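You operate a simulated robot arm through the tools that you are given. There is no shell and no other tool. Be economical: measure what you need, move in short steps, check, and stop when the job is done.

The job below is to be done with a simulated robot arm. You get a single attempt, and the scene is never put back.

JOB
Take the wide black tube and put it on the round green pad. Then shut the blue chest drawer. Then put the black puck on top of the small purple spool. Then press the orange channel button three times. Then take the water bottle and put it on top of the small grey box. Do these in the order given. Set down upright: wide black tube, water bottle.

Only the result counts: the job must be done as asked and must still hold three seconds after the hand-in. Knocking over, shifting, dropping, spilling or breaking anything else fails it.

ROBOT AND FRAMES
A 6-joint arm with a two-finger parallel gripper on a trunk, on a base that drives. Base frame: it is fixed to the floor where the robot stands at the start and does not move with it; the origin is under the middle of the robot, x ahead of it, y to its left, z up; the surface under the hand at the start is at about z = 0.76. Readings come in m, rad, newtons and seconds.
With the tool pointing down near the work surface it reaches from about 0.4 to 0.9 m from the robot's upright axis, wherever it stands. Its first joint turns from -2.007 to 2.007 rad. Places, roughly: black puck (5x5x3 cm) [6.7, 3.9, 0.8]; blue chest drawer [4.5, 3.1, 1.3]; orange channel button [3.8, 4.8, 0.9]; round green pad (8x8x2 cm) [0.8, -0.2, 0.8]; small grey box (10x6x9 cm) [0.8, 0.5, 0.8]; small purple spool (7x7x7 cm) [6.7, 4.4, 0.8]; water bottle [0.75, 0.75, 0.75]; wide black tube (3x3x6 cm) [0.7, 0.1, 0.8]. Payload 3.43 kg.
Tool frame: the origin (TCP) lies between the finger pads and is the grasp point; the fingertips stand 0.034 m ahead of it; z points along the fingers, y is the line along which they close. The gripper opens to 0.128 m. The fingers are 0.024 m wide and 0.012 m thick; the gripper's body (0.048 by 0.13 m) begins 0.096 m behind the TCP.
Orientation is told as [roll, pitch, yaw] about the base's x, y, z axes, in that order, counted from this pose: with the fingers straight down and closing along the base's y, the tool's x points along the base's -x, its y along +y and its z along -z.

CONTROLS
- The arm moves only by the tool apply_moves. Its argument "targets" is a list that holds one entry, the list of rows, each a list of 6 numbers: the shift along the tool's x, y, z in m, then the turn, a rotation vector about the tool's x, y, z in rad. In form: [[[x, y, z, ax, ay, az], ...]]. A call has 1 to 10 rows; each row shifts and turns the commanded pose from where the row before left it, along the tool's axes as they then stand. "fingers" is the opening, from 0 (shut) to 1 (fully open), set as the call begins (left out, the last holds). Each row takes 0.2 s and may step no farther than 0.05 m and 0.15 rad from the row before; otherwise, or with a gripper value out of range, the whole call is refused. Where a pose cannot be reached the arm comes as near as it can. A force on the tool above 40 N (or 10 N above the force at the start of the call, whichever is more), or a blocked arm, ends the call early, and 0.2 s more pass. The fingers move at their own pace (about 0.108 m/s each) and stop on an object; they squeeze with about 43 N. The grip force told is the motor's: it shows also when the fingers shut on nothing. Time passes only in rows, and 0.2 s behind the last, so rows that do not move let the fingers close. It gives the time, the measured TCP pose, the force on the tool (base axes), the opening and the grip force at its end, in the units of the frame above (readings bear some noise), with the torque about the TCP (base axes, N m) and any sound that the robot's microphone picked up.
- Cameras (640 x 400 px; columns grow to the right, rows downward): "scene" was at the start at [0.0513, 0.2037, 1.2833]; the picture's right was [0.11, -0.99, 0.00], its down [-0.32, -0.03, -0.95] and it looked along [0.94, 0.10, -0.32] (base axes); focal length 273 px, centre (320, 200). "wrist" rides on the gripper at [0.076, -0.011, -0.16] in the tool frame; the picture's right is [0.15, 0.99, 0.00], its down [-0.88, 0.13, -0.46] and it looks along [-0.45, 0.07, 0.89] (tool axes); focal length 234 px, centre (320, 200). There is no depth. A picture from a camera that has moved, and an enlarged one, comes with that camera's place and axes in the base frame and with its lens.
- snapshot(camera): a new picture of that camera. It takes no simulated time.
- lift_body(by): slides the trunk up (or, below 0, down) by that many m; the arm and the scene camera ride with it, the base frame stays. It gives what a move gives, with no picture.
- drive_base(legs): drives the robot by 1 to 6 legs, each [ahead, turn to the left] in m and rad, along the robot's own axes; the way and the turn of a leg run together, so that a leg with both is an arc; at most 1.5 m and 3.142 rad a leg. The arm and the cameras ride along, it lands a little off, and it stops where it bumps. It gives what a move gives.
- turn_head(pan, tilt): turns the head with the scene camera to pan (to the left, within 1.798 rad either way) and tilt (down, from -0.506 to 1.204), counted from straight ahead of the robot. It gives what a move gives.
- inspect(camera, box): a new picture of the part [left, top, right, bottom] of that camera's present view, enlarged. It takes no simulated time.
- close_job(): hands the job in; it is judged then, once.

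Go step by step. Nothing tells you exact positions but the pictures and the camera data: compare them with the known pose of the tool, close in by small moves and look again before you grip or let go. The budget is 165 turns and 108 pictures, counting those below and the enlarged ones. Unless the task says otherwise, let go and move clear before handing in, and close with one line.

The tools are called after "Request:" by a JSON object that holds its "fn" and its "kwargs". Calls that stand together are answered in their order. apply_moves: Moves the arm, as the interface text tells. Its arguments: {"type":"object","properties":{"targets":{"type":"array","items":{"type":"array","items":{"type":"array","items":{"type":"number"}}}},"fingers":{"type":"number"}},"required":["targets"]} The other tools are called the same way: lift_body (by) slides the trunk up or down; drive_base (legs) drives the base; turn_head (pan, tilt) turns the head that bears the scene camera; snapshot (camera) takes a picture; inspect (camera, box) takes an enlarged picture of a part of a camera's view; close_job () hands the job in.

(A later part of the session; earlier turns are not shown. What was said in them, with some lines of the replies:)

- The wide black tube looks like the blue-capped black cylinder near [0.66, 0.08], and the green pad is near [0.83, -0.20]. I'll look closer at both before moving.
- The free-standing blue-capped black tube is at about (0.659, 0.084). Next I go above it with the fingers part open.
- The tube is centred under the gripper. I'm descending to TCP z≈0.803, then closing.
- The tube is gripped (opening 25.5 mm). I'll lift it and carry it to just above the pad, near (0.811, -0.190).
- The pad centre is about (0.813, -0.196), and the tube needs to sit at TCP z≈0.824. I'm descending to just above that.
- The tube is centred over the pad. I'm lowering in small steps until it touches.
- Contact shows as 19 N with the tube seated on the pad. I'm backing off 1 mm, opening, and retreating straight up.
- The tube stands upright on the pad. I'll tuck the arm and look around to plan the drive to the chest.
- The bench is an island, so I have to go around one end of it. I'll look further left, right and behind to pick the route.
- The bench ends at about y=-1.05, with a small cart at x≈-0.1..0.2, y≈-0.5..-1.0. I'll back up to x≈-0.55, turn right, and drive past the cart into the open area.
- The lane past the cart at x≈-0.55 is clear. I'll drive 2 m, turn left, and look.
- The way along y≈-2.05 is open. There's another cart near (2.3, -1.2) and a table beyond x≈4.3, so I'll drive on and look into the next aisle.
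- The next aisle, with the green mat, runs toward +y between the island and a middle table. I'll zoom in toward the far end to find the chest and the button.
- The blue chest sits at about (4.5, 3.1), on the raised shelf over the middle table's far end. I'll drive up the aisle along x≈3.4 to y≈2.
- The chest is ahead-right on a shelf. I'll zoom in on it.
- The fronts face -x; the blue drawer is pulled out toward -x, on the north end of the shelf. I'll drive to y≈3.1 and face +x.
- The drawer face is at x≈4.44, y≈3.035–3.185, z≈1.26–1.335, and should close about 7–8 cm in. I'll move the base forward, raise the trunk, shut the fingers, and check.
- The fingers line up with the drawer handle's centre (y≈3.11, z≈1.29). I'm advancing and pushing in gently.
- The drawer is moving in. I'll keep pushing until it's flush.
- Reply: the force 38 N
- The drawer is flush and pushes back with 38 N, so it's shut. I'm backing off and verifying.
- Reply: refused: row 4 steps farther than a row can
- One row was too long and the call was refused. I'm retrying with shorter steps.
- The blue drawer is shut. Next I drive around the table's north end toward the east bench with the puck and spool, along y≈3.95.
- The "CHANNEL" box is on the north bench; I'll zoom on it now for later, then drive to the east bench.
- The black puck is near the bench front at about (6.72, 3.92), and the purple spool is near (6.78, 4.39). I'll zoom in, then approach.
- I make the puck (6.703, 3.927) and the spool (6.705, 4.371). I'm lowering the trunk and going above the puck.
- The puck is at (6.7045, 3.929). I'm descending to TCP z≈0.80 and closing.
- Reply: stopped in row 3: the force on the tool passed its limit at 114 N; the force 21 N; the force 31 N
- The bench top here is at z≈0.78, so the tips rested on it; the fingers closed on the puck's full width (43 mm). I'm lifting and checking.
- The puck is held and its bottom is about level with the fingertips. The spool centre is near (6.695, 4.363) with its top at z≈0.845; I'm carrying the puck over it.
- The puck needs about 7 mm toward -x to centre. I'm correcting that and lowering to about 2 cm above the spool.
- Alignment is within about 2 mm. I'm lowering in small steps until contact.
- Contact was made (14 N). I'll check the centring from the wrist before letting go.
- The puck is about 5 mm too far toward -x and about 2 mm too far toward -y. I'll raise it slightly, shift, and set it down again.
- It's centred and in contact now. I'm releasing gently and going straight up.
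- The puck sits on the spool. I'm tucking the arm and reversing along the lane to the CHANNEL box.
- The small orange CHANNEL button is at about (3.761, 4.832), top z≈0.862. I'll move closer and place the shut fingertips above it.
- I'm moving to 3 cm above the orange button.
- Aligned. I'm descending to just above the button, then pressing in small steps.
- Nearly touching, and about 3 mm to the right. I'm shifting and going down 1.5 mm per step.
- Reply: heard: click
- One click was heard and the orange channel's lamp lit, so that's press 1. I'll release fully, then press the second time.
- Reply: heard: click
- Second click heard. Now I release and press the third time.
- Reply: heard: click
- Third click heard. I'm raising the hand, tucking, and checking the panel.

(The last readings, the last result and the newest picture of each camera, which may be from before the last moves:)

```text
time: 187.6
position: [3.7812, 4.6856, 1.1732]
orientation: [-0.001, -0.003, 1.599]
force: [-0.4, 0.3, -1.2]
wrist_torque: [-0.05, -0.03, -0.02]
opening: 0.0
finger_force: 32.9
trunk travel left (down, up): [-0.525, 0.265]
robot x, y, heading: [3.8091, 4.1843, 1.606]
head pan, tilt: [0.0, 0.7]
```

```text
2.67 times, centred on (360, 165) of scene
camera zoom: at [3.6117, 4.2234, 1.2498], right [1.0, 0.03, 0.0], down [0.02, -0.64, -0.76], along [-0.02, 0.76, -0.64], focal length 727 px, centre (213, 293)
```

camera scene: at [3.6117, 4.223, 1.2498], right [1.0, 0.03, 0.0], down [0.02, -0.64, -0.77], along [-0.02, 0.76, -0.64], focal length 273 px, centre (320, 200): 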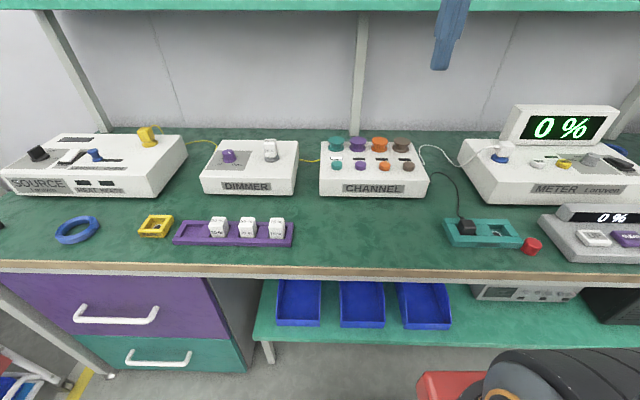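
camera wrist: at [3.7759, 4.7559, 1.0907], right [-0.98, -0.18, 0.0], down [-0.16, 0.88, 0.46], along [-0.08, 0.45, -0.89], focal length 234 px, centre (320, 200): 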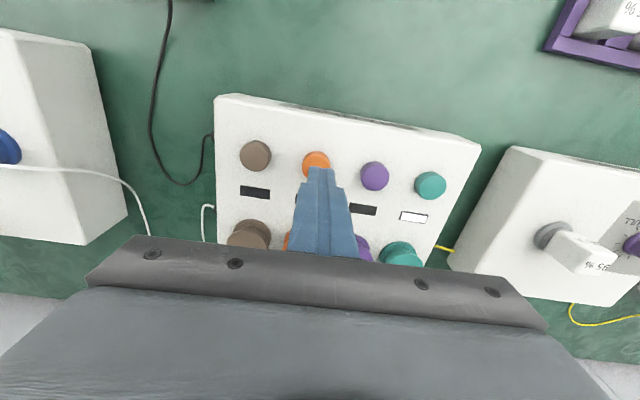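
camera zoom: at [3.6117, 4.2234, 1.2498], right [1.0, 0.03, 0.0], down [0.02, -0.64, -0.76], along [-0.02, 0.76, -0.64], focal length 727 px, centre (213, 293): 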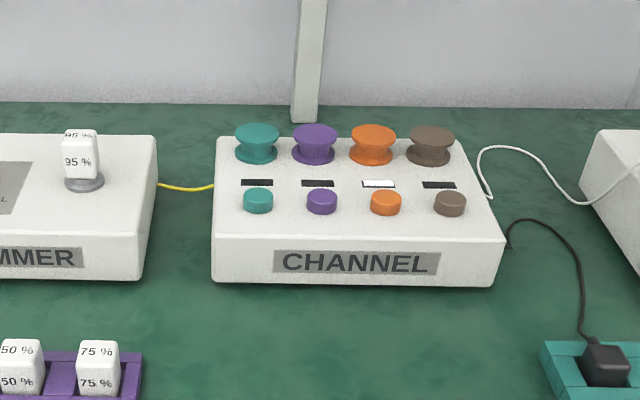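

Three clicks are done and the orange lamp is lit. I'm driving back toward the start bench along the same lanes.

Request:
{"fn": "drive_base", "kwargs": {"legs": [[-0.25, 0], [0, 1.538], [0.4, 0], [0, 1.571]]}}

Request:
{"fn": "turn_head", "kwargs": {"pan": 0.0, "tilt": 0.3}}

Request:
{"fn": "snapshot", "kwargs": {"camera": "scene"}}

```text
time: 199.0
position: [3.4153, 3.4373, 1.1742]
orientation: [-0.001, -0.002, -1.595]
force: [0.1, -0.7, -0.1]
wrist_torque: [-0.01, -0.02, -0.03]
opening: 0.0
finger_force: 32.9
trunk travel left (down, up): [-0.525, 0.265]
robot x, y, heading: [3.4101, 3.9373, -1.591]
head pan, tilt: [0.0, 0.7]
```

```text
time: 199.9
position: [3.4146, 3.437, 1.1727]
orientation: [-0.001, -0.003, -1.595]
force: [0.6, 0.1, -1.0]
wrist_torque: [-0.01, 0.03, 0.02]
opening: 0.0
finger_force: 33.1
trunk travel left (down, up): [-0.525, 0.265]
robot x, y, heading: [3.4138, 3.9387, -1.595]
head pan, tilt: [0.0, 0.3]
```

```text
38 pictures are left
camera scene: at [3.6066, 3.8792, 1.2858], right [-1.0, 0.02, 0.0], down [0.01, 0.3, -0.95], along [-0.02, -0.95, -0.3], focal length 273 px, centre (320, 200)
```

scene: 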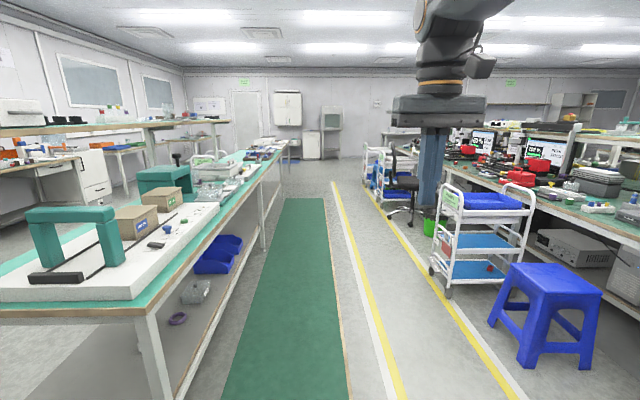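

The lane is clear. I'm correcting heading and driving south along it, then turning west.

Request:
{"fn": "drive_base", "kwargs": {"legs": [[0, 0.024], [1.5, 0], [1.5, 0], [1.5, 0], [1.5, 0], [0, -1.571]]}}

Request:
{"fn": "snapshot", "kwargs": {"camera": "scene"}}

```text
time: 232.6
position: [3.0741, -2.1035, 1.1728]
orientation: [-0.002, -0.001, -3.094]
force: [-0.3, 0.1, 0.1]
wrist_torque: [-0.01, -0.01, -0.01]
opening: 0.0
finger_force: 33.1
trunk travel left (down, up): [-0.525, 0.265]
robot x, y, heading: [3.575, -2.0668, -3.093]
head pan, tilt: [0.0, 0.3]
```

```text
37 pictures are left
camera scene: at [3.5286, -2.2668, 1.2859], right [-0.05, 1.0, 0.0], down [0.3, 0.01, -0.96], along [-0.95, -0.04, -0.3], focal length 273 px, centre (320, 200)
```

scene: 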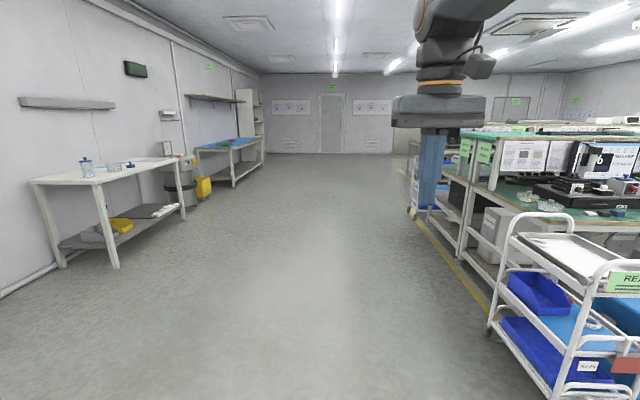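

Clear to the west. I'm driving 4.1 m, then turning north.

Request:
{"fn": "drive_base", "kwargs": {"legs": [[0, -0.048], [1.5, 0], [1.5, 0], [1.12, 0], [0, -1.571]]}}

Request:
{"fn": "snapshot", "kwargs": {"camera": "scene"}}

```text
time: 256.6
position: [-0.5789, -1.6383, 1.1732]
orientation: [-0.001, 0.0, 1.614]
force: [0.5, 0.4, 0.1]
wrist_torque: [0.0, -0.01, -0.03]
opening: 0.0001
finger_force: 33.3
trunk travel left (down, up): [-0.525, 0.265]
robot x, y, heading: [-0.543, -2.1382, 1.611]
head pan, tilt: [0.0, 0.3]
```

```text
36 pictures are left
camera scene: at [-0.7432, -2.0936, 1.2859], right [1.0, 0.04, 0.0], down [0.01, -0.3, -0.96], along [-0.04, 0.95, -0.3], focal length 273 px, centre (320, 200)
```

scene: 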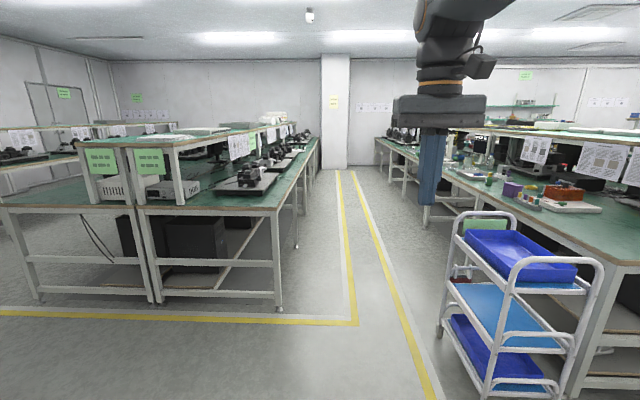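

The pose is good. I'm heading north along x≈-0.54 to y≈0.6, then turning to face the bench.

Request:
{"fn": "drive_base", "kwargs": {"legs": [[0, -0.04], [1.4, 0], [1.33, 0], [0, -1.571]]}}

Request:
{"fn": "turn_head", "kwargs": {"pan": 0.0, "tilt": 0.4}}

Request:
{"fn": "snapshot", "kwargs": {"camera": "scene"}}

```text
time: 274.1
position: [-0.048, 0.6097, 1.1725]
orientation: [0.0, -0.002, -0.004]
force: [-0.4, -0.6, -0.1]
wrist_torque: [-0.02, -0.01, 0.0]
opening: 0.0002
finger_force: 33.2
trunk travel left (down, up): [-0.525, 0.265]
robot x, y, heading: [-0.5451, 0.5979, -0.004]
head pan, tilt: [0.0, 0.3]
```

```text
time: 274.8
position: [-0.0478, 0.61, 1.1726]
orientation: [0.0, -0.002, -0.002]
force: [-0.1, 0.2, 0.0]
wrist_torque: [0.0, 0.02, -0.03]
opening: 0.0
finger_force: 32.9
trunk travel left (down, up): [-0.525, 0.265]
robot x, y, heading: [-0.5487, 0.5974, -0.005]
head pan, tilt: [0.0, 0.4]
```

```text
35 pictures are left
camera scene: at [-0.4968, 0.7928, 1.2767], right [0.0, -1.0, 0.0], down [-0.39, 0.0, -0.92], along [0.92, 0.0, -0.39], focal length 273 px, centre (320, 200)
```

scene: 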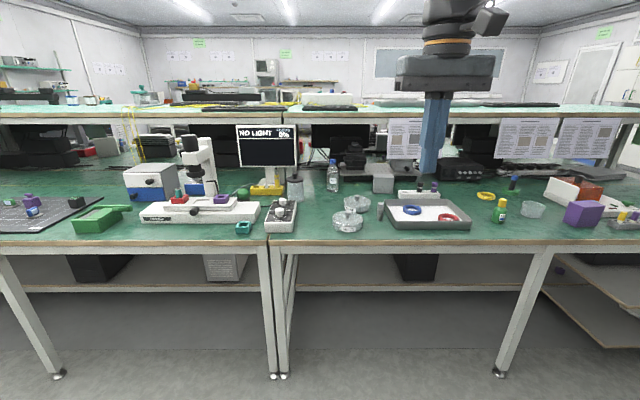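

The bottle, grey box and monitor are straight ahead. I'm moving up to the bench.

Request:
{"fn": "drive_base", "kwargs": {"legs": [[0.53, 0]]}}

Request:
{"fn": "turn_head", "kwargs": {"pan": -0.1, "tilt": 0.6}}

Request:
{"fn": "snapshot", "kwargs": {"camera": "scene"}}

Request:
{"fn": "snapshot", "kwargs": {"camera": "wrist"}}

```text
time: 277.8
position: [0.4794, 0.6075, 1.1722]
orientation: [0.0, -0.001, -0.006]
force: [0.0, -0.1, 0.6]
wrist_torque: [0.0, -0.04, 0.01]
opening: 0.0
finger_force: 32.5
trunk travel left (down, up): [-0.525, 0.265]
robot x, y, heading: [-0.0254, 0.5963, -0.005]
head pan, tilt: [0.0, 0.4]
```

```text
time: 278.6
position: [0.4779, 0.6094, 1.1731]
orientation: [0.001, -0.001, -0.006]
force: [-0.2, 0.6, -0.2]
wrist_torque: [0.02, -0.01, 0.01]
opening: 0.0
finger_force: 33.1
trunk travel left (down, up): [-0.525, 0.265]
robot x, y, heading: [-0.0249, 0.598, -0.008]
head pan, tilt: [-0.099, 0.6]
```

```text
34 pictures are left
camera scene: at [0.0249, 0.7821, 1.2585], right [-0.1, -0.99, 0.0], down [-0.56, 0.06, -0.83], along [0.82, -0.08, -0.56], focal length 273 px, centre (320, 200)
```

scene: 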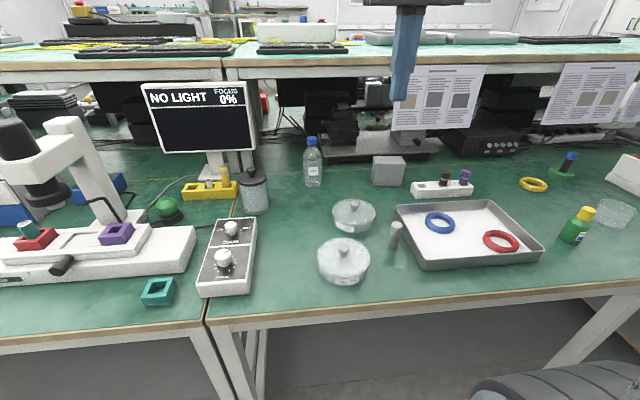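

```text
33 pictures are left
camera wrist: at [0.4029, 0.5972, 1.3322], right [-0.14, 0.99, 0.0], down [0.88, 0.13, 0.46], along [0.45, 0.06, -0.89], focal length 234 px, centre (320, 200)
```

wrist: 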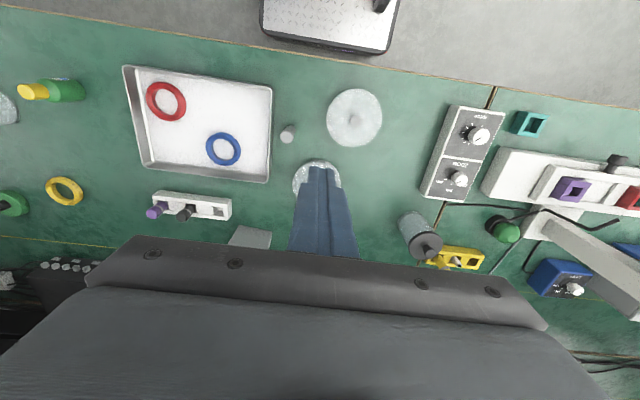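

I'll zoom in on the bottle and the grey box to place them precisely.

Request:
{"fn": "inspect", "kwargs": {"camera": "scene", "box": [240, 110, 480, 240]}}

```text
2.67 times, centred on (360, 175) of scene
camera zoom: at [0.0249, 0.7821, 1.2585], right [-0.1, -0.99, 0.0], down [-0.56, 0.06, -0.83], along [0.82, -0.08, -0.56], focal length 727 px, centre (213, 267)
```

zoom: 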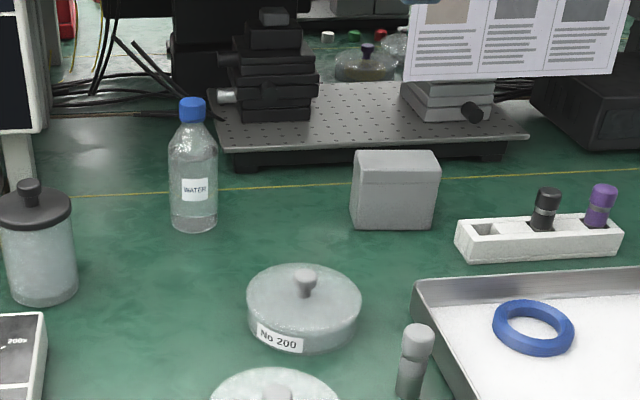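

Bottle: about (0.858, 0.723), about 0.17 tall and 62 mm wide. Grey box top centre: about (0.845, 0.466) at z 0.85. I'll edge 5 cm forward and go above the bottle with the gripper fully open.

Request:
{"fn": "drive_base", "kwargs": {"legs": [[0.05, 0]]}}

Request:
{"fn": "apply_moves", "kwargs": {"targets": [[[-0.038, 0.014, 0, 0, 0, 0], [-0.038, 0.014, 0, 0, 0, 0], [-0.038, 0.014, 0, 0, 0, 0], [-0.038, 0.014, 0.01, 0, 0, 0], [-0.038, 0.014, 0.01, 0, 0, 0], [-0.038, 0.014, 0.02, 0, 0, 0], [-0.038, 0.014, 0.02, 0, 0, 0], [-0.038, 0.014, 0.02, 0, 0, 0]]], "fingers": 1}}

Request:
{"fn": "snapshot", "kwargs": {"camera": "wrist"}}

Request:
{"fn": "snapshot", "kwargs": {"camera": "scene"}}

```text
time: 279.5
position: [0.5284, 0.6073, 1.1724]
orientation: [0.0, 0.0, -0.004]
force: [0.0, 0.5, 0.2]
wrist_torque: [0.0, -0.01, 0.02]
opening: 0.0001
finger_force: 33.0
trunk travel left (down, up): [-0.525, 0.265]
robot x, y, heading: [0.0288, 0.5974, 0.002]
head pan, tilt: [-0.099, 0.6]
```

```text
time: 281.3
position: [0.8332, 0.7191, 1.0943]
orientation: [0.0, -0.005, -0.003]
force: [-0.3, -0.5, 2.0]
wrist_torque: [0.02, -0.11, 0.02]
opening: 0.1279
finger_force: 0.1
trunk travel left (down, up): [-0.525, 0.265]
robot x, y, heading: [0.0292, 0.597, -0.002]
head pan, tilt: [-0.099, 0.6]
```

```text
31 pictures are left
camera wrist: at [0.7573, 0.7085, 1.2533], right [-0.14, 0.99, 0.0], down [0.88, 0.13, 0.46], along [0.45, 0.06, -0.89], focal length 234 px, centre (320, 200)
```

wrist: 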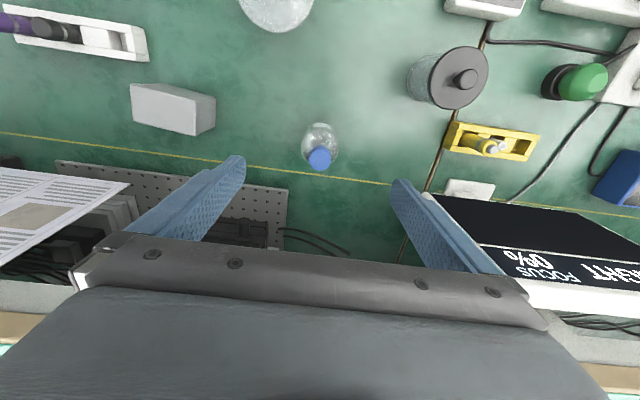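

```text
30 pictures are left
camera scene: at [0.0741, 0.7818, 1.2585], right [-0.1, -0.99, 0.0], down [-0.56, 0.06, -0.83], along [0.82, -0.08, -0.56], focal length 273 px, centre (320, 200)
```

scene: 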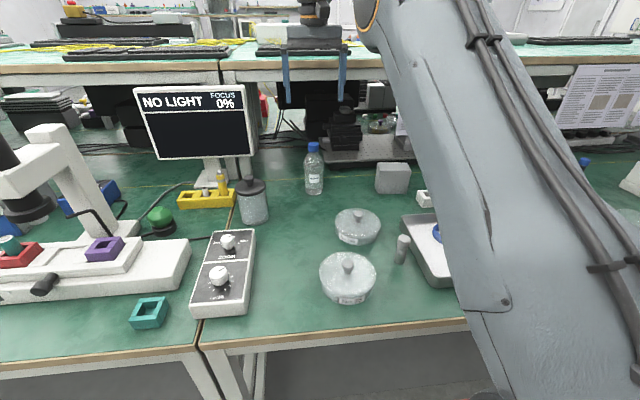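

The bottle axis is at about (0.852, 0.720); papers and the upper shelf front hang at x≈0.95, so I stay short of that. I'm centring and descending partway.

Request:
{"fn": "apply_moves", "kwargs": {"targets": [[[-0.018, 0.001, 0, 0, 0, 0], [0, 0, 0.03, 0, 0, 0], [0, 0, 0.04, 0, 0, 0], [0, 0, 0.04, 0, 0, 0]]]}}

Request:
{"fn": "snapshot", "kwargs": {"camera": "wrist"}}

Request:
{"fn": "inspect", "kwargs": {"camera": "scene", "box": [240, 20, 440, 220]}}

```text
time: 282.3
position: [0.8505, 0.7185, 0.9844]
orientation: [0.0, -0.004, -0.004]
force: [0.6, -0.2, -0.2]
wrist_torque: [0.0, -0.01, 0.01]
opening: 0.1282
finger_force: 0.1
trunk travel left (down, up): [-0.525, 0.265]
robot x, y, heading: [0.0292, 0.6002, -0.007]
head pan, tilt: [-0.099, 0.6]
```

```text
29 pictures are left
camera wrist: at [0.7757, 0.7085, 1.1426], right [-0.14, 0.99, 0.0], down [0.88, 0.13, 0.46], along [0.45, 0.06, -0.89], focal length 234 px, centre (320, 200)
```

wrist: 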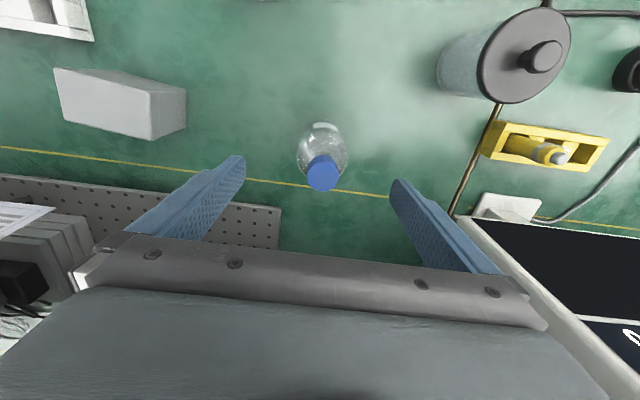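

```text
2.00 times, centred on (340, 120) of scene
camera zoom: at [0.0746, 0.782, 1.2584], right [-0.1, -0.99, 0.0], down [-0.56, 0.06, -0.83], along [0.82, -0.08, -0.56], focal length 545 px, centre (280, 360)
```

zoom: 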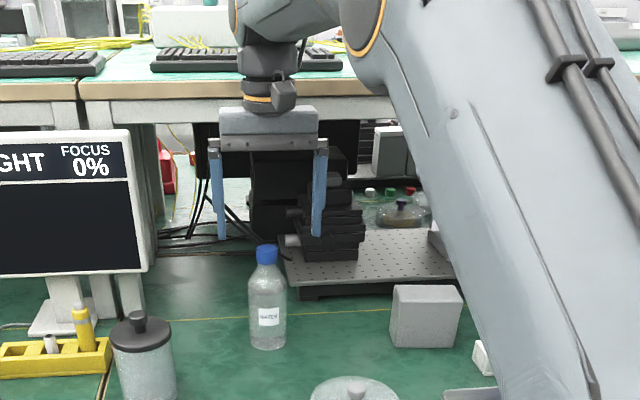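

Everything has clearance and the bottle is centred between the fingers. I'm descending further.

Request:
{"fn": "apply_moves", "kwargs": {"targets": [[[-0.002, 0.002, 0.035, 0, 0, 0], [0, 0, 0.035, 0, 0, 0], [0, 0, 0.03, 0, 0, 0]]]}}

Request:
{"fn": "inspect", "kwargs": {"camera": "scene", "box": [250, 70, 400, 220]}}

Request:
{"fn": "snapshot", "kwargs": {"camera": "wrist"}}

```text
time: 283.1
position: [0.8536, 0.7225, 0.8831]
orientation: [-0.002, -0.002, -0.003]
force: [0.0, 0.1, 0.2]
wrist_torque: [-0.03, 0.01, -0.01]
opening: 0.1279
finger_force: 0.0
trunk travel left (down, up): [-0.525, 0.265]
robot x, y, heading: [0.0288, 0.5944, -0.007]
head pan, tilt: [-0.099, 0.6]
```

```text
2.67 times, centred on (325, 145) of scene
camera zoom: at [0.0746, 0.782, 1.2584], right [-0.1, -0.99, 0.0], down [-0.56, 0.06, -0.83], along [0.82, -0.08, -0.56], focal length 727 px, centre (307, 347)
```

zoom: 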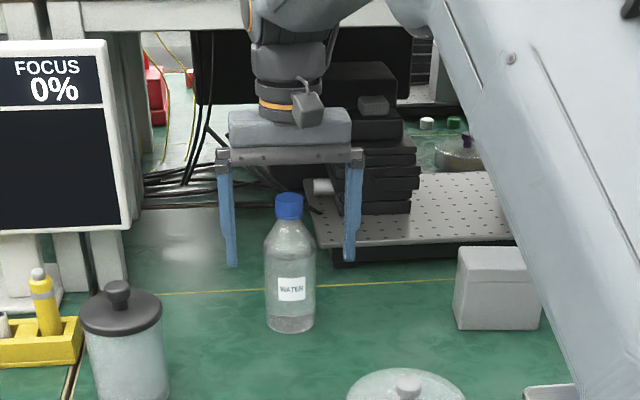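

```text
26 pictures are left
camera wrist: at [0.7778, 0.7112, 1.0418], right [-0.14, 0.99, 0.0], down [0.88, 0.13, 0.46], along [0.45, 0.06, -0.89], focal length 234 px, centre (320, 200)
```

wrist: 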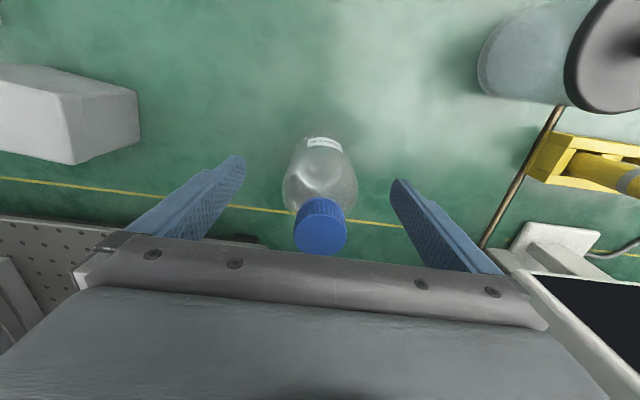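

Still centred. Down 3 cm more (the palm stays just clear of the cap), then I close.

Request:
{"fn": "apply_moves", "kwargs": {"targets": [[[0, 0, 0.02, 0, 0, 0], [0, 0, 0.011, 0, 0, 0]]]}}

Request:
{"fn": "apply_moves", "kwargs": {"targets": [[[0, 0, 0, 0, 0, 0], [0, 0, 0, 0, 0, 0], [0, 0, 0, 0, 0, 0]]], "fingers": 0}}

Request:
{"fn": "inspect", "kwargs": {"camera": "scene", "box": [250, 70, 400, 220]}}

```text
time: 283.7
position: [0.8537, 0.7213, 0.8525]
orientation: [0.0, -0.004, -0.004]
force: [0.2, -0.8, -0.3]
wrist_torque: [0.02, -0.04, 0.01]
opening: 0.1279
finger_force: 0.0
trunk travel left (down, up): [-0.525, 0.265]
robot x, y, heading: [0.027, 0.6, -0.002]
head pan, tilt: [-0.099, 0.6]
```

```text
time: 284.5
position: [0.8536, 0.7211, 0.852]
orientation: [0.001, -0.002, -0.004]
force: [0.3, 0.6, 0.7]
wrist_torque: [-0.05, -0.08, -0.01]
opening: 0.0626
finger_force: 42.6
trunk travel left (down, up): [-0.525, 0.265]
robot x, y, heading: [0.0293, 0.5958, -0.003]
head pan, tilt: [-0.099, 0.6]
```

```text
2.67 times, centred on (325, 145) of scene
camera zoom: at [0.0748, 0.782, 1.2584], right [-0.1, -0.99, 0.0], down [-0.56, 0.06, -0.83], along [0.82, -0.08, -0.56], focal length 727 px, centre (307, 347)
```

zoom: 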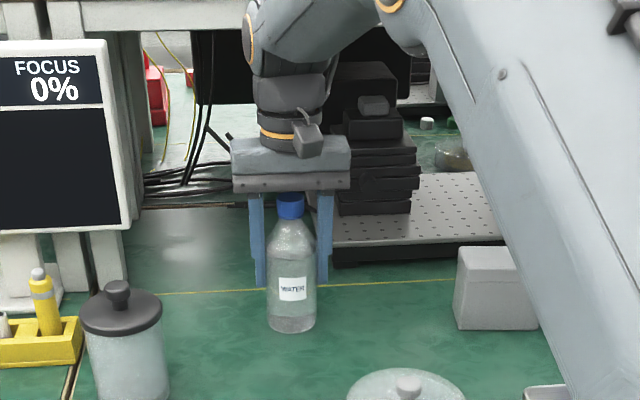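

The bottle is gripped at 62.6 mm. I'm lifting straight up by 13 cm and looking.

Request:
{"fn": "apply_moves", "kwargs": {"targets": [[[0, 0, -0.02, 0, 0, 0], [0, 0, -0.04, 0, 0, 0], [0, 0, -0.04, 0, 0, 0], [0, 0, -0.04, 0, 0, 0]]]}}

Request:
{"fn": "snapshot", "kwargs": {"camera": "wrist"}}

Request:
{"fn": "snapshot", "kwargs": {"camera": "scene"}}

```text
time: 285.5
position: [0.8538, 0.7218, 0.9927]
orientation: [0.0, 0.0, -0.004]
force: [-0.1, 0.6, -3.3]
wrist_torque: [-0.02, 0.04, 0.0]
opening: 0.0626
finger_force: 42.9
trunk travel left (down, up): [-0.525, 0.265]
robot x, y, heading: [0.0288, 0.5944, -0.001]
head pan, tilt: [-0.099, 0.6]
```

```text
24 pictures are left
camera wrist: at [0.7781, 0.7108, 1.1515], right [-0.14, 0.99, 0.0], down [0.88, 0.13, 0.46], along [0.45, 0.06, -0.89], focal length 234 px, centre (320, 200)
```

wrist: 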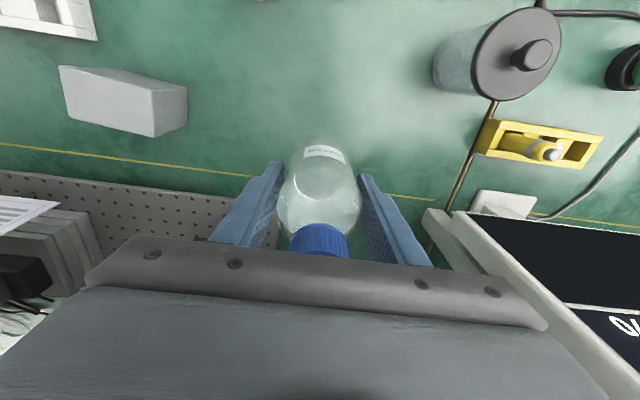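

```text
23 pictures are left
camera scene: at [0.0751, 0.7821, 1.2584], right [-0.1, -0.99, 0.0], down [-0.56, 0.06, -0.82], along [0.82, -0.08, -0.57], focal length 273 px, centre (320, 200)
```

scene: 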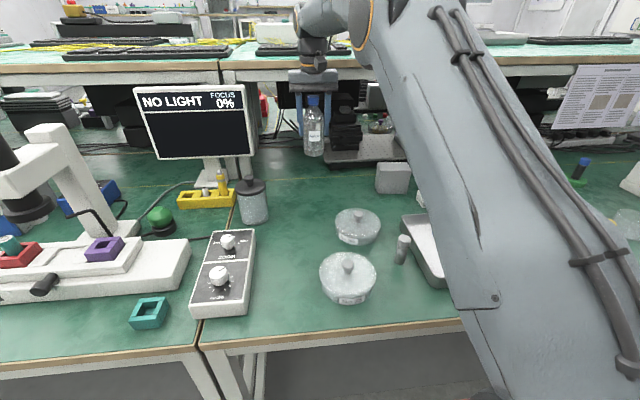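

The bottle hangs upright and clear. I'm carrying it sideways until it's above the grey box, staying 5 cm higher than the box.

Request:
{"fn": "apply_moves", "kwargs": {"targets": [[[0.0015, -0.042, 0, 0, 0, 0], [0.0015, -0.042, 0, 0, 0, 0], [0.0015, -0.042, 0, 0, 0, 0], [0.0015, -0.042, 0, 0, 0, 0], [0.0015, -0.042, 0, 0, 0, 0], [0.0015, -0.045, 0, 0, 0, 0]]]}}

Request:
{"fn": "snapshot", "kwargs": {"camera": "wrist"}}

Request:
{"fn": "snapshot", "kwargs": {"camera": "scene"}}

```text
time: 286.9
position: [0.8453, 0.4667, 0.9922]
orientation: [-0.001, -0.001, -0.004]
force: [0.7, 0.5, -2.9]
wrist_torque: [-0.04, 0.02, -0.03]
opening: 0.0624
finger_force: 42.9
trunk travel left (down, up): [-0.525, 0.265]
robot x, y, heading: [0.028, 0.5977, -0.001]
head pan, tilt: [-0.099, 0.6]
```

```text
22 pictures are left
camera wrist: at [0.7691, 0.4558, 1.1514], right [-0.14, 0.99, 0.0], down [0.88, 0.13, 0.46], along [0.45, 0.06, -0.89], focal length 234 px, centre (320, 200)
```

wrist: 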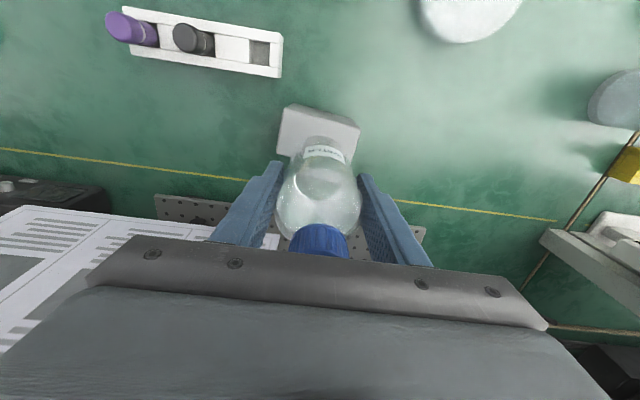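

```text
21 pictures are left
camera scene: at [0.0749, 0.7823, 1.2583], right [-0.1, -0.99, 0.0], down [-0.56, 0.06, -0.82], along [0.82, -0.08, -0.57], focal length 273 px, centre (320, 200)
```

scene: 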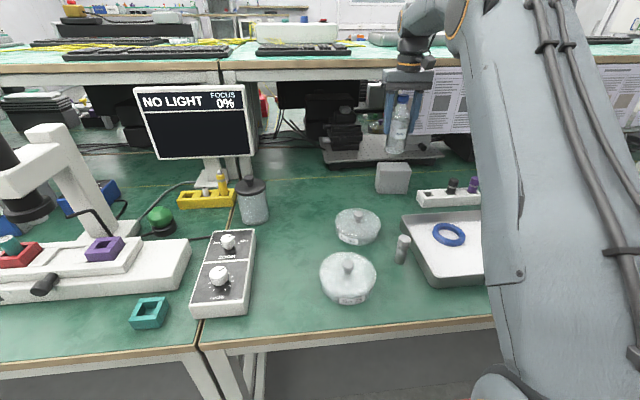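

Request:
{"fn": "inspect", "kwargs": {"camera": "wrist", "box": [240, 80, 400, 220]}}

Request:
{"fn": "inspect", "kwargs": {"camera": "scene", "box": [340, 70, 460, 210]}}

```text
2.86 times, centred on (320, 150) of wrist
camera zoom: at [0.7691, 0.4558, 1.1514], right [-0.14, 0.99, 0.0], down [0.88, 0.13, 0.46], along [0.45, 0.06, -0.89], focal length 669 px, centre (320, 343)
```

zoom: 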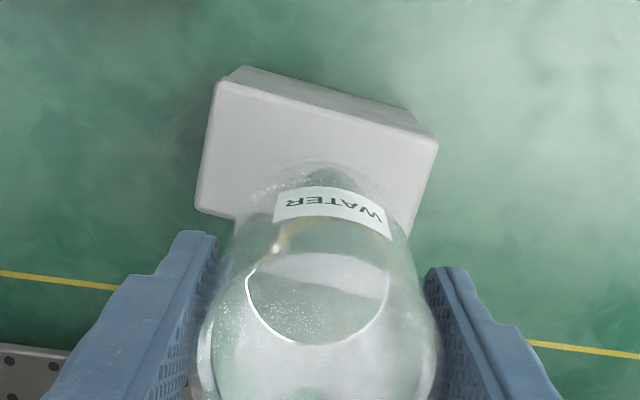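

```text
2.86 times, centred on (400, 140) of scene
camera zoom: at [0.0749, 0.7823, 1.2583], right [-0.1, -0.99, 0.0], down [-0.56, 0.06, -0.82], along [0.82, -0.08, -0.57], focal length 779 px, centre (91, 371)
```

zoom: 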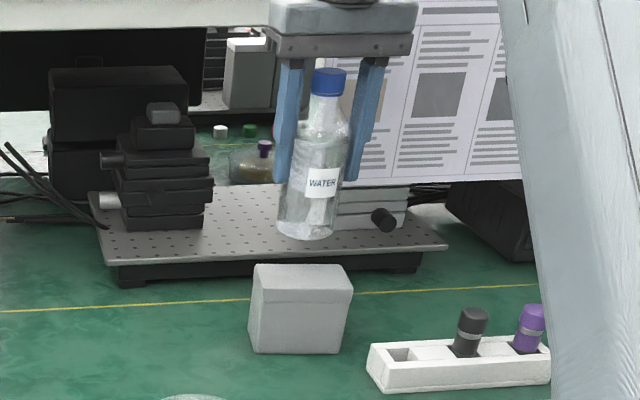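

From the wrist view the box top centre is about (0.840, 0.463), so I need a shift of about 4 mm each way. I'm lowering to about 1 cm above the box.

Request:
{"fn": "apply_moves", "kwargs": {"targets": [[[0.004, -0.004, 0.01, 0, 0, 0], [0, 0, 0.015, 0, 0, 0], [0, 0, 0.012, 0, 0, 0]]]}}

Request:
{"fn": "inspect", "kwargs": {"camera": "wrist", "box": [240, 80, 400, 220]}}

Request:
{"fn": "inspect", "kwargs": {"camera": "scene", "box": [340, 90, 452, 210]}}

```text
time: 287.7
position: [0.8394, 0.4617, 0.9569]
orientation: [0.0, -0.003, -0.004]
force: [0.5, -0.2, -3.3]
wrist_torque: [0.0, 0.01, 0.0]
opening: 0.0623
finger_force: 43.0
trunk travel left (down, up): [-0.525, 0.265]
robot x, y, heading: [0.0265, 0.5992, -0.007]
head pan, tilt: [-0.099, 0.6]
```

```text
2.86 times, centred on (320, 150) of wrist
camera zoom: at [0.7637, 0.4512, 1.1145], right [-0.14, 0.99, 0.0], down [0.88, 0.13, 0.46], along [0.45, 0.06, -0.89], focal length 669 px, centre (320, 343)
```

zoom: 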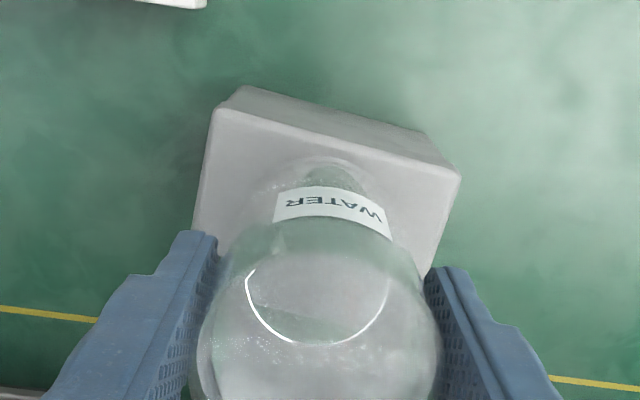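

```text
3.33 times, centred on (396, 150) of scene
camera zoom: at [0.0748, 0.7819, 1.2584], right [-0.1, -0.99, 0.0], down [-0.56, 0.06, -0.82], along [0.82, -0.08, -0.57], focal length 909 px, centre (67, 367)
```

zoom: 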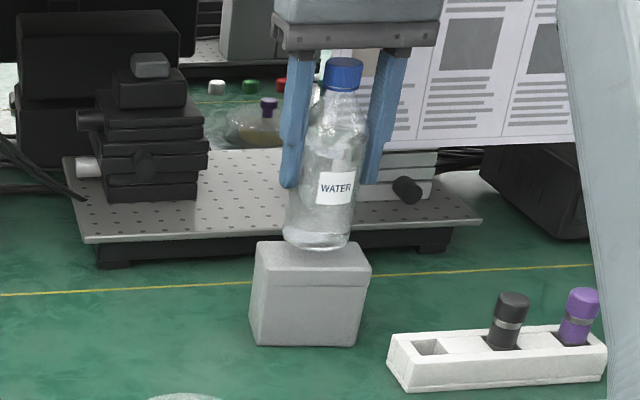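

The bottle looks about 4 mm too far toward +x relative to the box centre. I'll shift it and then lower in small steps to contact.

Request:
{"fn": "apply_moves", "kwargs": {"targets": [[[0.004, 0, 0, 0, 0, 0], [0, 0, 0.003, 0, 0, 0], [0, 0, 0.002, 0, 0, 0]]]}}

Request:
{"fn": "apply_moves", "kwargs": {"targets": [[[0, 0, 0.002, 0, 0, 0], [0, 0, 0.0015, 0, 0, 0]]]}}

```text
time: 288.5
position: [0.8355, 0.4633, 0.9503]
orientation: [0.0, -0.002, -0.003]
force: [-0.5, 0.2, -3.0]
wrist_torque: [0.0, 0.0, 0.0]
opening: 0.0623
finger_force: 43.0
trunk travel left (down, up): [-0.525, 0.265]
robot x, y, heading: [0.0293, 0.5965, -0.002]
head pan, tilt: [-0.099, 0.6]
```

```text
time: 289.1
position: [0.8359, 0.4619, 0.9473]
orientation: [-0.001, -0.002, -0.004]
force: [-0.4, -0.4, -3.2]
wrist_torque: [0.0, 0.04, 0.02]
opening: 0.0626
finger_force: 43.3
trunk travel left (down, up): [-0.525, 0.265]
robot x, y, heading: [0.0308, 0.5976, -0.004]
head pan, tilt: [-0.099, 0.6]
```

Request:
{"fn": "apply_moves", "kwargs": {"targets": [[[0, 0, 0.002, 0, 0, 0], [0, 0, 0.0015, 0, 0, 0]]]}}

Request:
{"fn": "inspect", "kwargs": {"camera": "scene", "box": [360, 130, 440, 200]}}

Request:
{"fn": "inspect", "kwargs": {"camera": "wrist", "box": [240, 80, 400, 220]}}

```text
time: 289.7
position: [0.8352, 0.4617, 0.9434]
orientation: [0.0, -0.002, -0.004]
force: [0.5, 0.1, -2.9]
wrist_torque: [0.0, 0.03, -0.02]
opening: 0.0628
finger_force: 43.2
trunk travel left (down, up): [-0.525, 0.265]
robot x, y, heading: [0.0287, 0.597, -0.003]
head pan, tilt: [-0.099, 0.6]
```

```text
5.71 times, centred on (400, 165) of scene
camera zoom: at [0.0749, 0.7819, 1.2584], right [-0.1, -0.99, 0.0], down [-0.56, 0.06, -0.82], along [0.82, -0.08, -0.57], focal length 1558 px, centre (-137, 400)
```

zoom: 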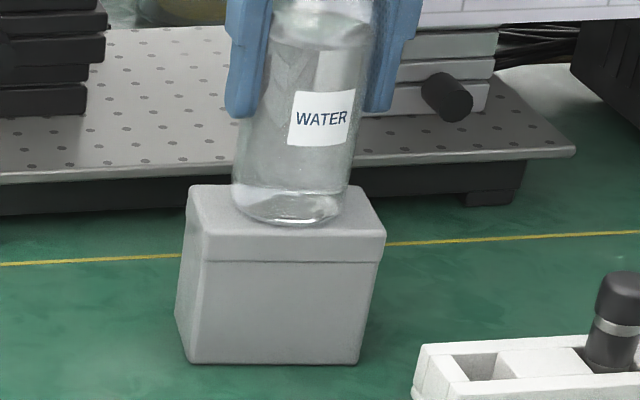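

```text
2.86 times, centred on (320, 150) of wrist
camera zoom: at [0.7599, 0.4521, 1.1024], right [-0.14, 0.99, 0.0], down [0.88, 0.13, 0.46], along [0.45, 0.06, -0.89], focal length 669 px, centre (320, 343)
```

zoom: 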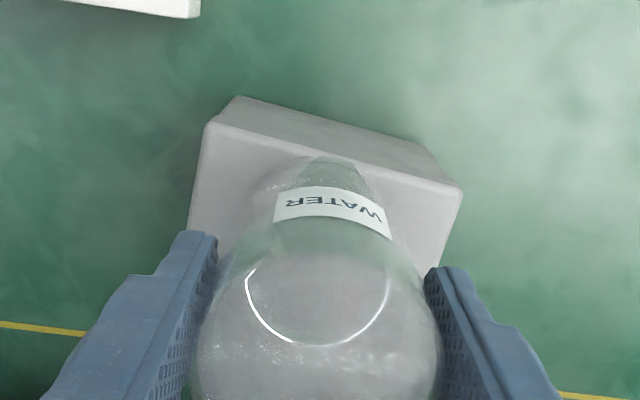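

Well centred now and still just above the box. Continuing down.

Request:
{"fn": "apply_moves", "kwargs": {"targets": [[[0, 0, 0.0015, 0, 0, 0], [0, 0, 0.0015, 0, 0, 0]]]}}

Request:
{"fn": "apply_moves", "kwargs": {"targets": [[[0, 0, 0.001, 0, 0, 0], [0, 0, 0.001, 0, 0, 0]]]}}

```text
time: 290.3
position: [0.8358, 0.4621, 0.943]
orientation: [-0.004, -0.003, -0.003]
force: [-1.8, -0.2, 11.8]
wrist_torque: [0.13, 0.44, 0.01]
opening: 0.0625
finger_force: 43.3
trunk travel left (down, up): [-0.525, 0.265]
robot x, y, heading: [0.0284, 0.5981, -0.004]
head pan, tilt: [-0.099, 0.6]
```

```text
time: 290.9
position: [0.8369, 0.4625, 0.9429]
orientation: [0.0, -0.007, -0.003]
force: [-1.1, 1.4, 30.7]
wrist_torque: [0.13, 0.38, -0.01]
opening: 0.0626
finger_force: 43.0
trunk travel left (down, up): [-0.525, 0.265]
robot x, y, heading: [0.0255, 0.6013, -0.003]
head pan, tilt: [-0.099, 0.6]
```

Contact is firm (31 N). I'm easing off 2 mm of command and checking before release.

Request:
{"fn": "apply_moves", "kwargs": {"targets": [[[0, 0, -0.002, 0, 0, 0], [0, 0, 0, 0, 0, 0]]]}}

Request:
{"fn": "inspect", "kwargs": {"camera": "scene", "box": [350, 90, 446, 200]}}

```text
time: 291.5
position: [0.8358, 0.4626, 0.9422]
orientation: [-0.002, -0.006, -0.004]
force: [4.5, -0.4, 25.4]
wrist_torque: [0.01, -0.58, -0.01]
opening: 0.0625
finger_force: 43.0
trunk travel left (down, up): [-0.525, 0.265]
robot x, y, heading: [0.0279, 0.5975, -0.0]
head pan, tilt: [-0.099, 0.6]
```

```text
3.64 times, centred on (398, 145) of scene
camera zoom: at [0.074, 0.7821, 1.2584], right [-0.1, -0.99, 0.0], down [-0.56, 0.06, -0.83], along [0.82, -0.08, -0.56], focal length 991 px, centre (36, 400)
```

zoom: 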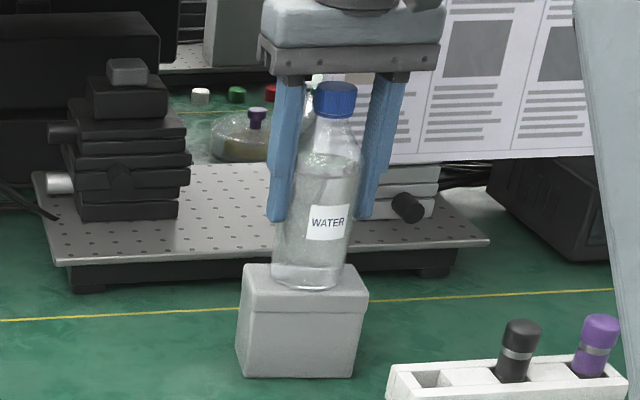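

Request:
{"fn": "apply_moves", "kwargs": {"targets": [[[0, 0, -0.001, 0, 0, 0], [0, 0, 0, 0, 0, 0]]]}}

```text
time: 292.1
position: [0.8355, 0.4633, 0.9415]
orientation: [-0.001, -0.002, -0.003]
force: [6.6, 0.1, 18.2]
wrist_torque: [-0.01, -0.92, 0.01]
opening: 0.0624
finger_force: 43.4
trunk travel left (down, up): [-0.525, 0.265]
robot x, y, heading: [0.0296, 0.598, -0.004]
head pan, tilt: [-0.099, 0.6]
```

Request:
{"fn": "apply_moves", "kwargs": {"targets": [[[0, 0, -0.0015, 0, 0, 0], [0, 0, 0, 0, 0, 0]]]}}

```text
time: 292.7
position: [0.8344, 0.4641, 0.9416]
orientation: [0.001, 0.002, -0.003]
force: [4.1, 0.0, 5.0]
wrist_torque: [0.01, -0.54, 0.01]
opening: 0.0625
finger_force: 42.7
trunk travel left (down, up): [-0.525, 0.265]
robot x, y, heading: [0.0314, 0.6033, -0.0]
head pan, tilt: [-0.099, 0.6]
```

The force is down to 5 N. I'm opening slowly in place, then checking.

Request:
{"fn": "apply_moves", "kwargs": {"targets": [[[0, 0, 0, 0, 0, 0], [0, 0, 0, 0, 0, 0], [0, 0, 0, 0, 0, 0]]], "fingers": 0.75}}

Request:
{"fn": "inspect", "kwargs": {"camera": "scene", "box": [350, 90, 446, 200]}}

Request:
{"fn": "inspect", "kwargs": {"camera": "wrist", "box": [200, 80, 440, 270]}}

```text
time: 293.5
position: [0.835, 0.4624, 0.943]
orientation: [-0.001, 0.0, -0.003]
force: [-0.3, 0.6, 0.3]
wrist_torque: [0.02, -0.02, 0.03]
opening: 0.0961
finger_force: 0.0
trunk travel left (down, up): [-0.525, 0.265]
robot x, y, heading: [0.0278, 0.595, -0.003]
head pan, tilt: [-0.099, 0.6]
```

```text
3.64 times, centred on (398, 145) of scene
camera zoom: at [0.0747, 0.7819, 1.2584], right [-0.1, -0.99, 0.0], down [-0.56, 0.06, -0.83], along [0.82, -0.08, -0.56], focal length 991 px, centre (36, 400)
```

zoom: 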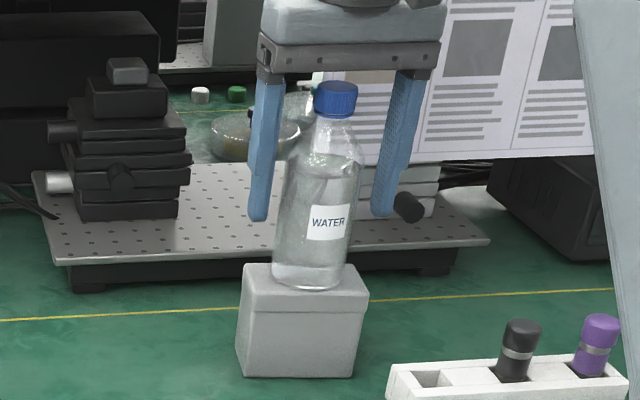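

```text
2.11 times, centred on (320, 175) of wrist
camera zoom: at [0.7598, 0.4519, 1.1022], right [-0.14, 0.99, 0.0], down [0.88, 0.13, 0.46], along [0.45, 0.06, -0.89], focal length 493 px, centre (320, 253)
```

zoom: 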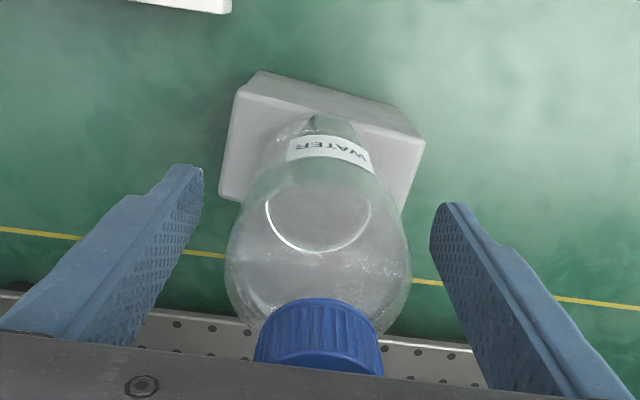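

The bottle stands upright on the box, with the fingers clear on both sides. I'm going straight up and then retreating.

Request:
{"fn": "apply_moves", "kwargs": {"targets": [[[0, 0, -0.03, 0, 0, 0], [0, 0, -0.04, 0, 0, 0], [0, 0, -0.04, 0, 0, 0], [0, 0, -0.04, 0, 0, 0], [0, 0, -0.03, 0, 0, 0], [0.04, 0.01, -0.02, 0, 0, 0], [0.04, 0.01, 0, 0, 0, 0], [0.04, 0.01, 0, 0, 0, 0], [0.04, 0.01, 0, 0, 0, 0], [0.04, 0.01, 0, 0, 0, 0]]]}}

Request:
{"fn": "snapshot", "kwargs": {"camera": "scene"}}

Request:
{"fn": "turn_head", "kwargs": {"pan": -0.5, "tilt": 0.6}}

Request:
{"fn": "snapshot", "kwargs": {"camera": "scene"}}

```text
time: 295.7
position: [0.6371, 0.5132, 1.1423]
orientation: [0.001, 0.001, -0.003]
force: [1.1, -0.2, -0.1]
wrist_torque: [0.0, 0.06, 0.0]
opening: 0.0962
finger_force: 0.1
trunk travel left (down, up): [-0.525, 0.265]
robot x, y, heading: [0.0324, 0.5938, -0.003]
head pan, tilt: [-0.099, 0.6]
```

```text
11 pictures are left
camera scene: at [0.0753, 0.7818, 1.2584], right [-0.1, -0.99, 0.0], down [-0.56, 0.06, -0.82], along [0.82, -0.08, -0.57], focal length 273 px, centre (320, 200)
```

scene: 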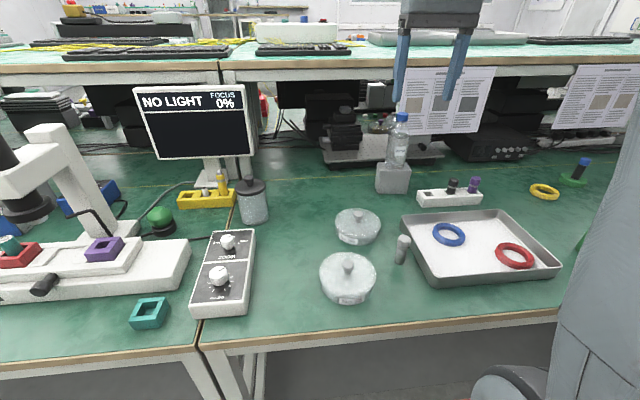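

```text
time: 296.5
position: [0.6361, 0.5127, 1.1435]
orientation: [0.0, -0.001, -0.003]
force: [-0.5, 0.5, 0.0]
wrist_torque: [0.02, -0.01, 0.03]
opening: 0.0962
finger_force: 0.1
trunk travel left (down, up): [-0.525, 0.265]
robot x, y, heading: [0.0282, 0.5961, -0.003]
head pan, tilt: [-0.499, 0.6]
```

```text
10 pictures are left
camera scene: at [0.0643, 0.7485, 1.2584], right [-0.48, -0.88, 0.0], down [-0.5, 0.27, -0.83], along [0.72, -0.4, -0.56], focal length 273 px, centre (320, 200)
```

scene: 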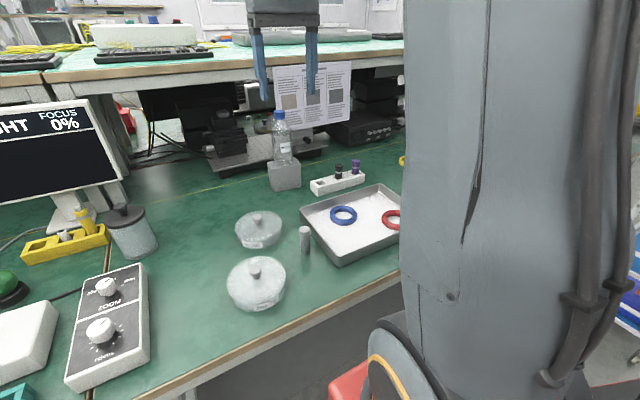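

The bottle stands on the grey box, the tube is on the green pad, and the hand is clear. I'm handing in.

Request:
{"fn": "close_job", "kwargs": {}}

```text
The job is handed in.
```

All five steps are done in the order given and handed in: the black tube stands upright on the green pad, the blue drawer is shut, the puck is on the spool, the orange channel button was pressed three times (three clicks heard), and the water bottle stands upright on the grey box.
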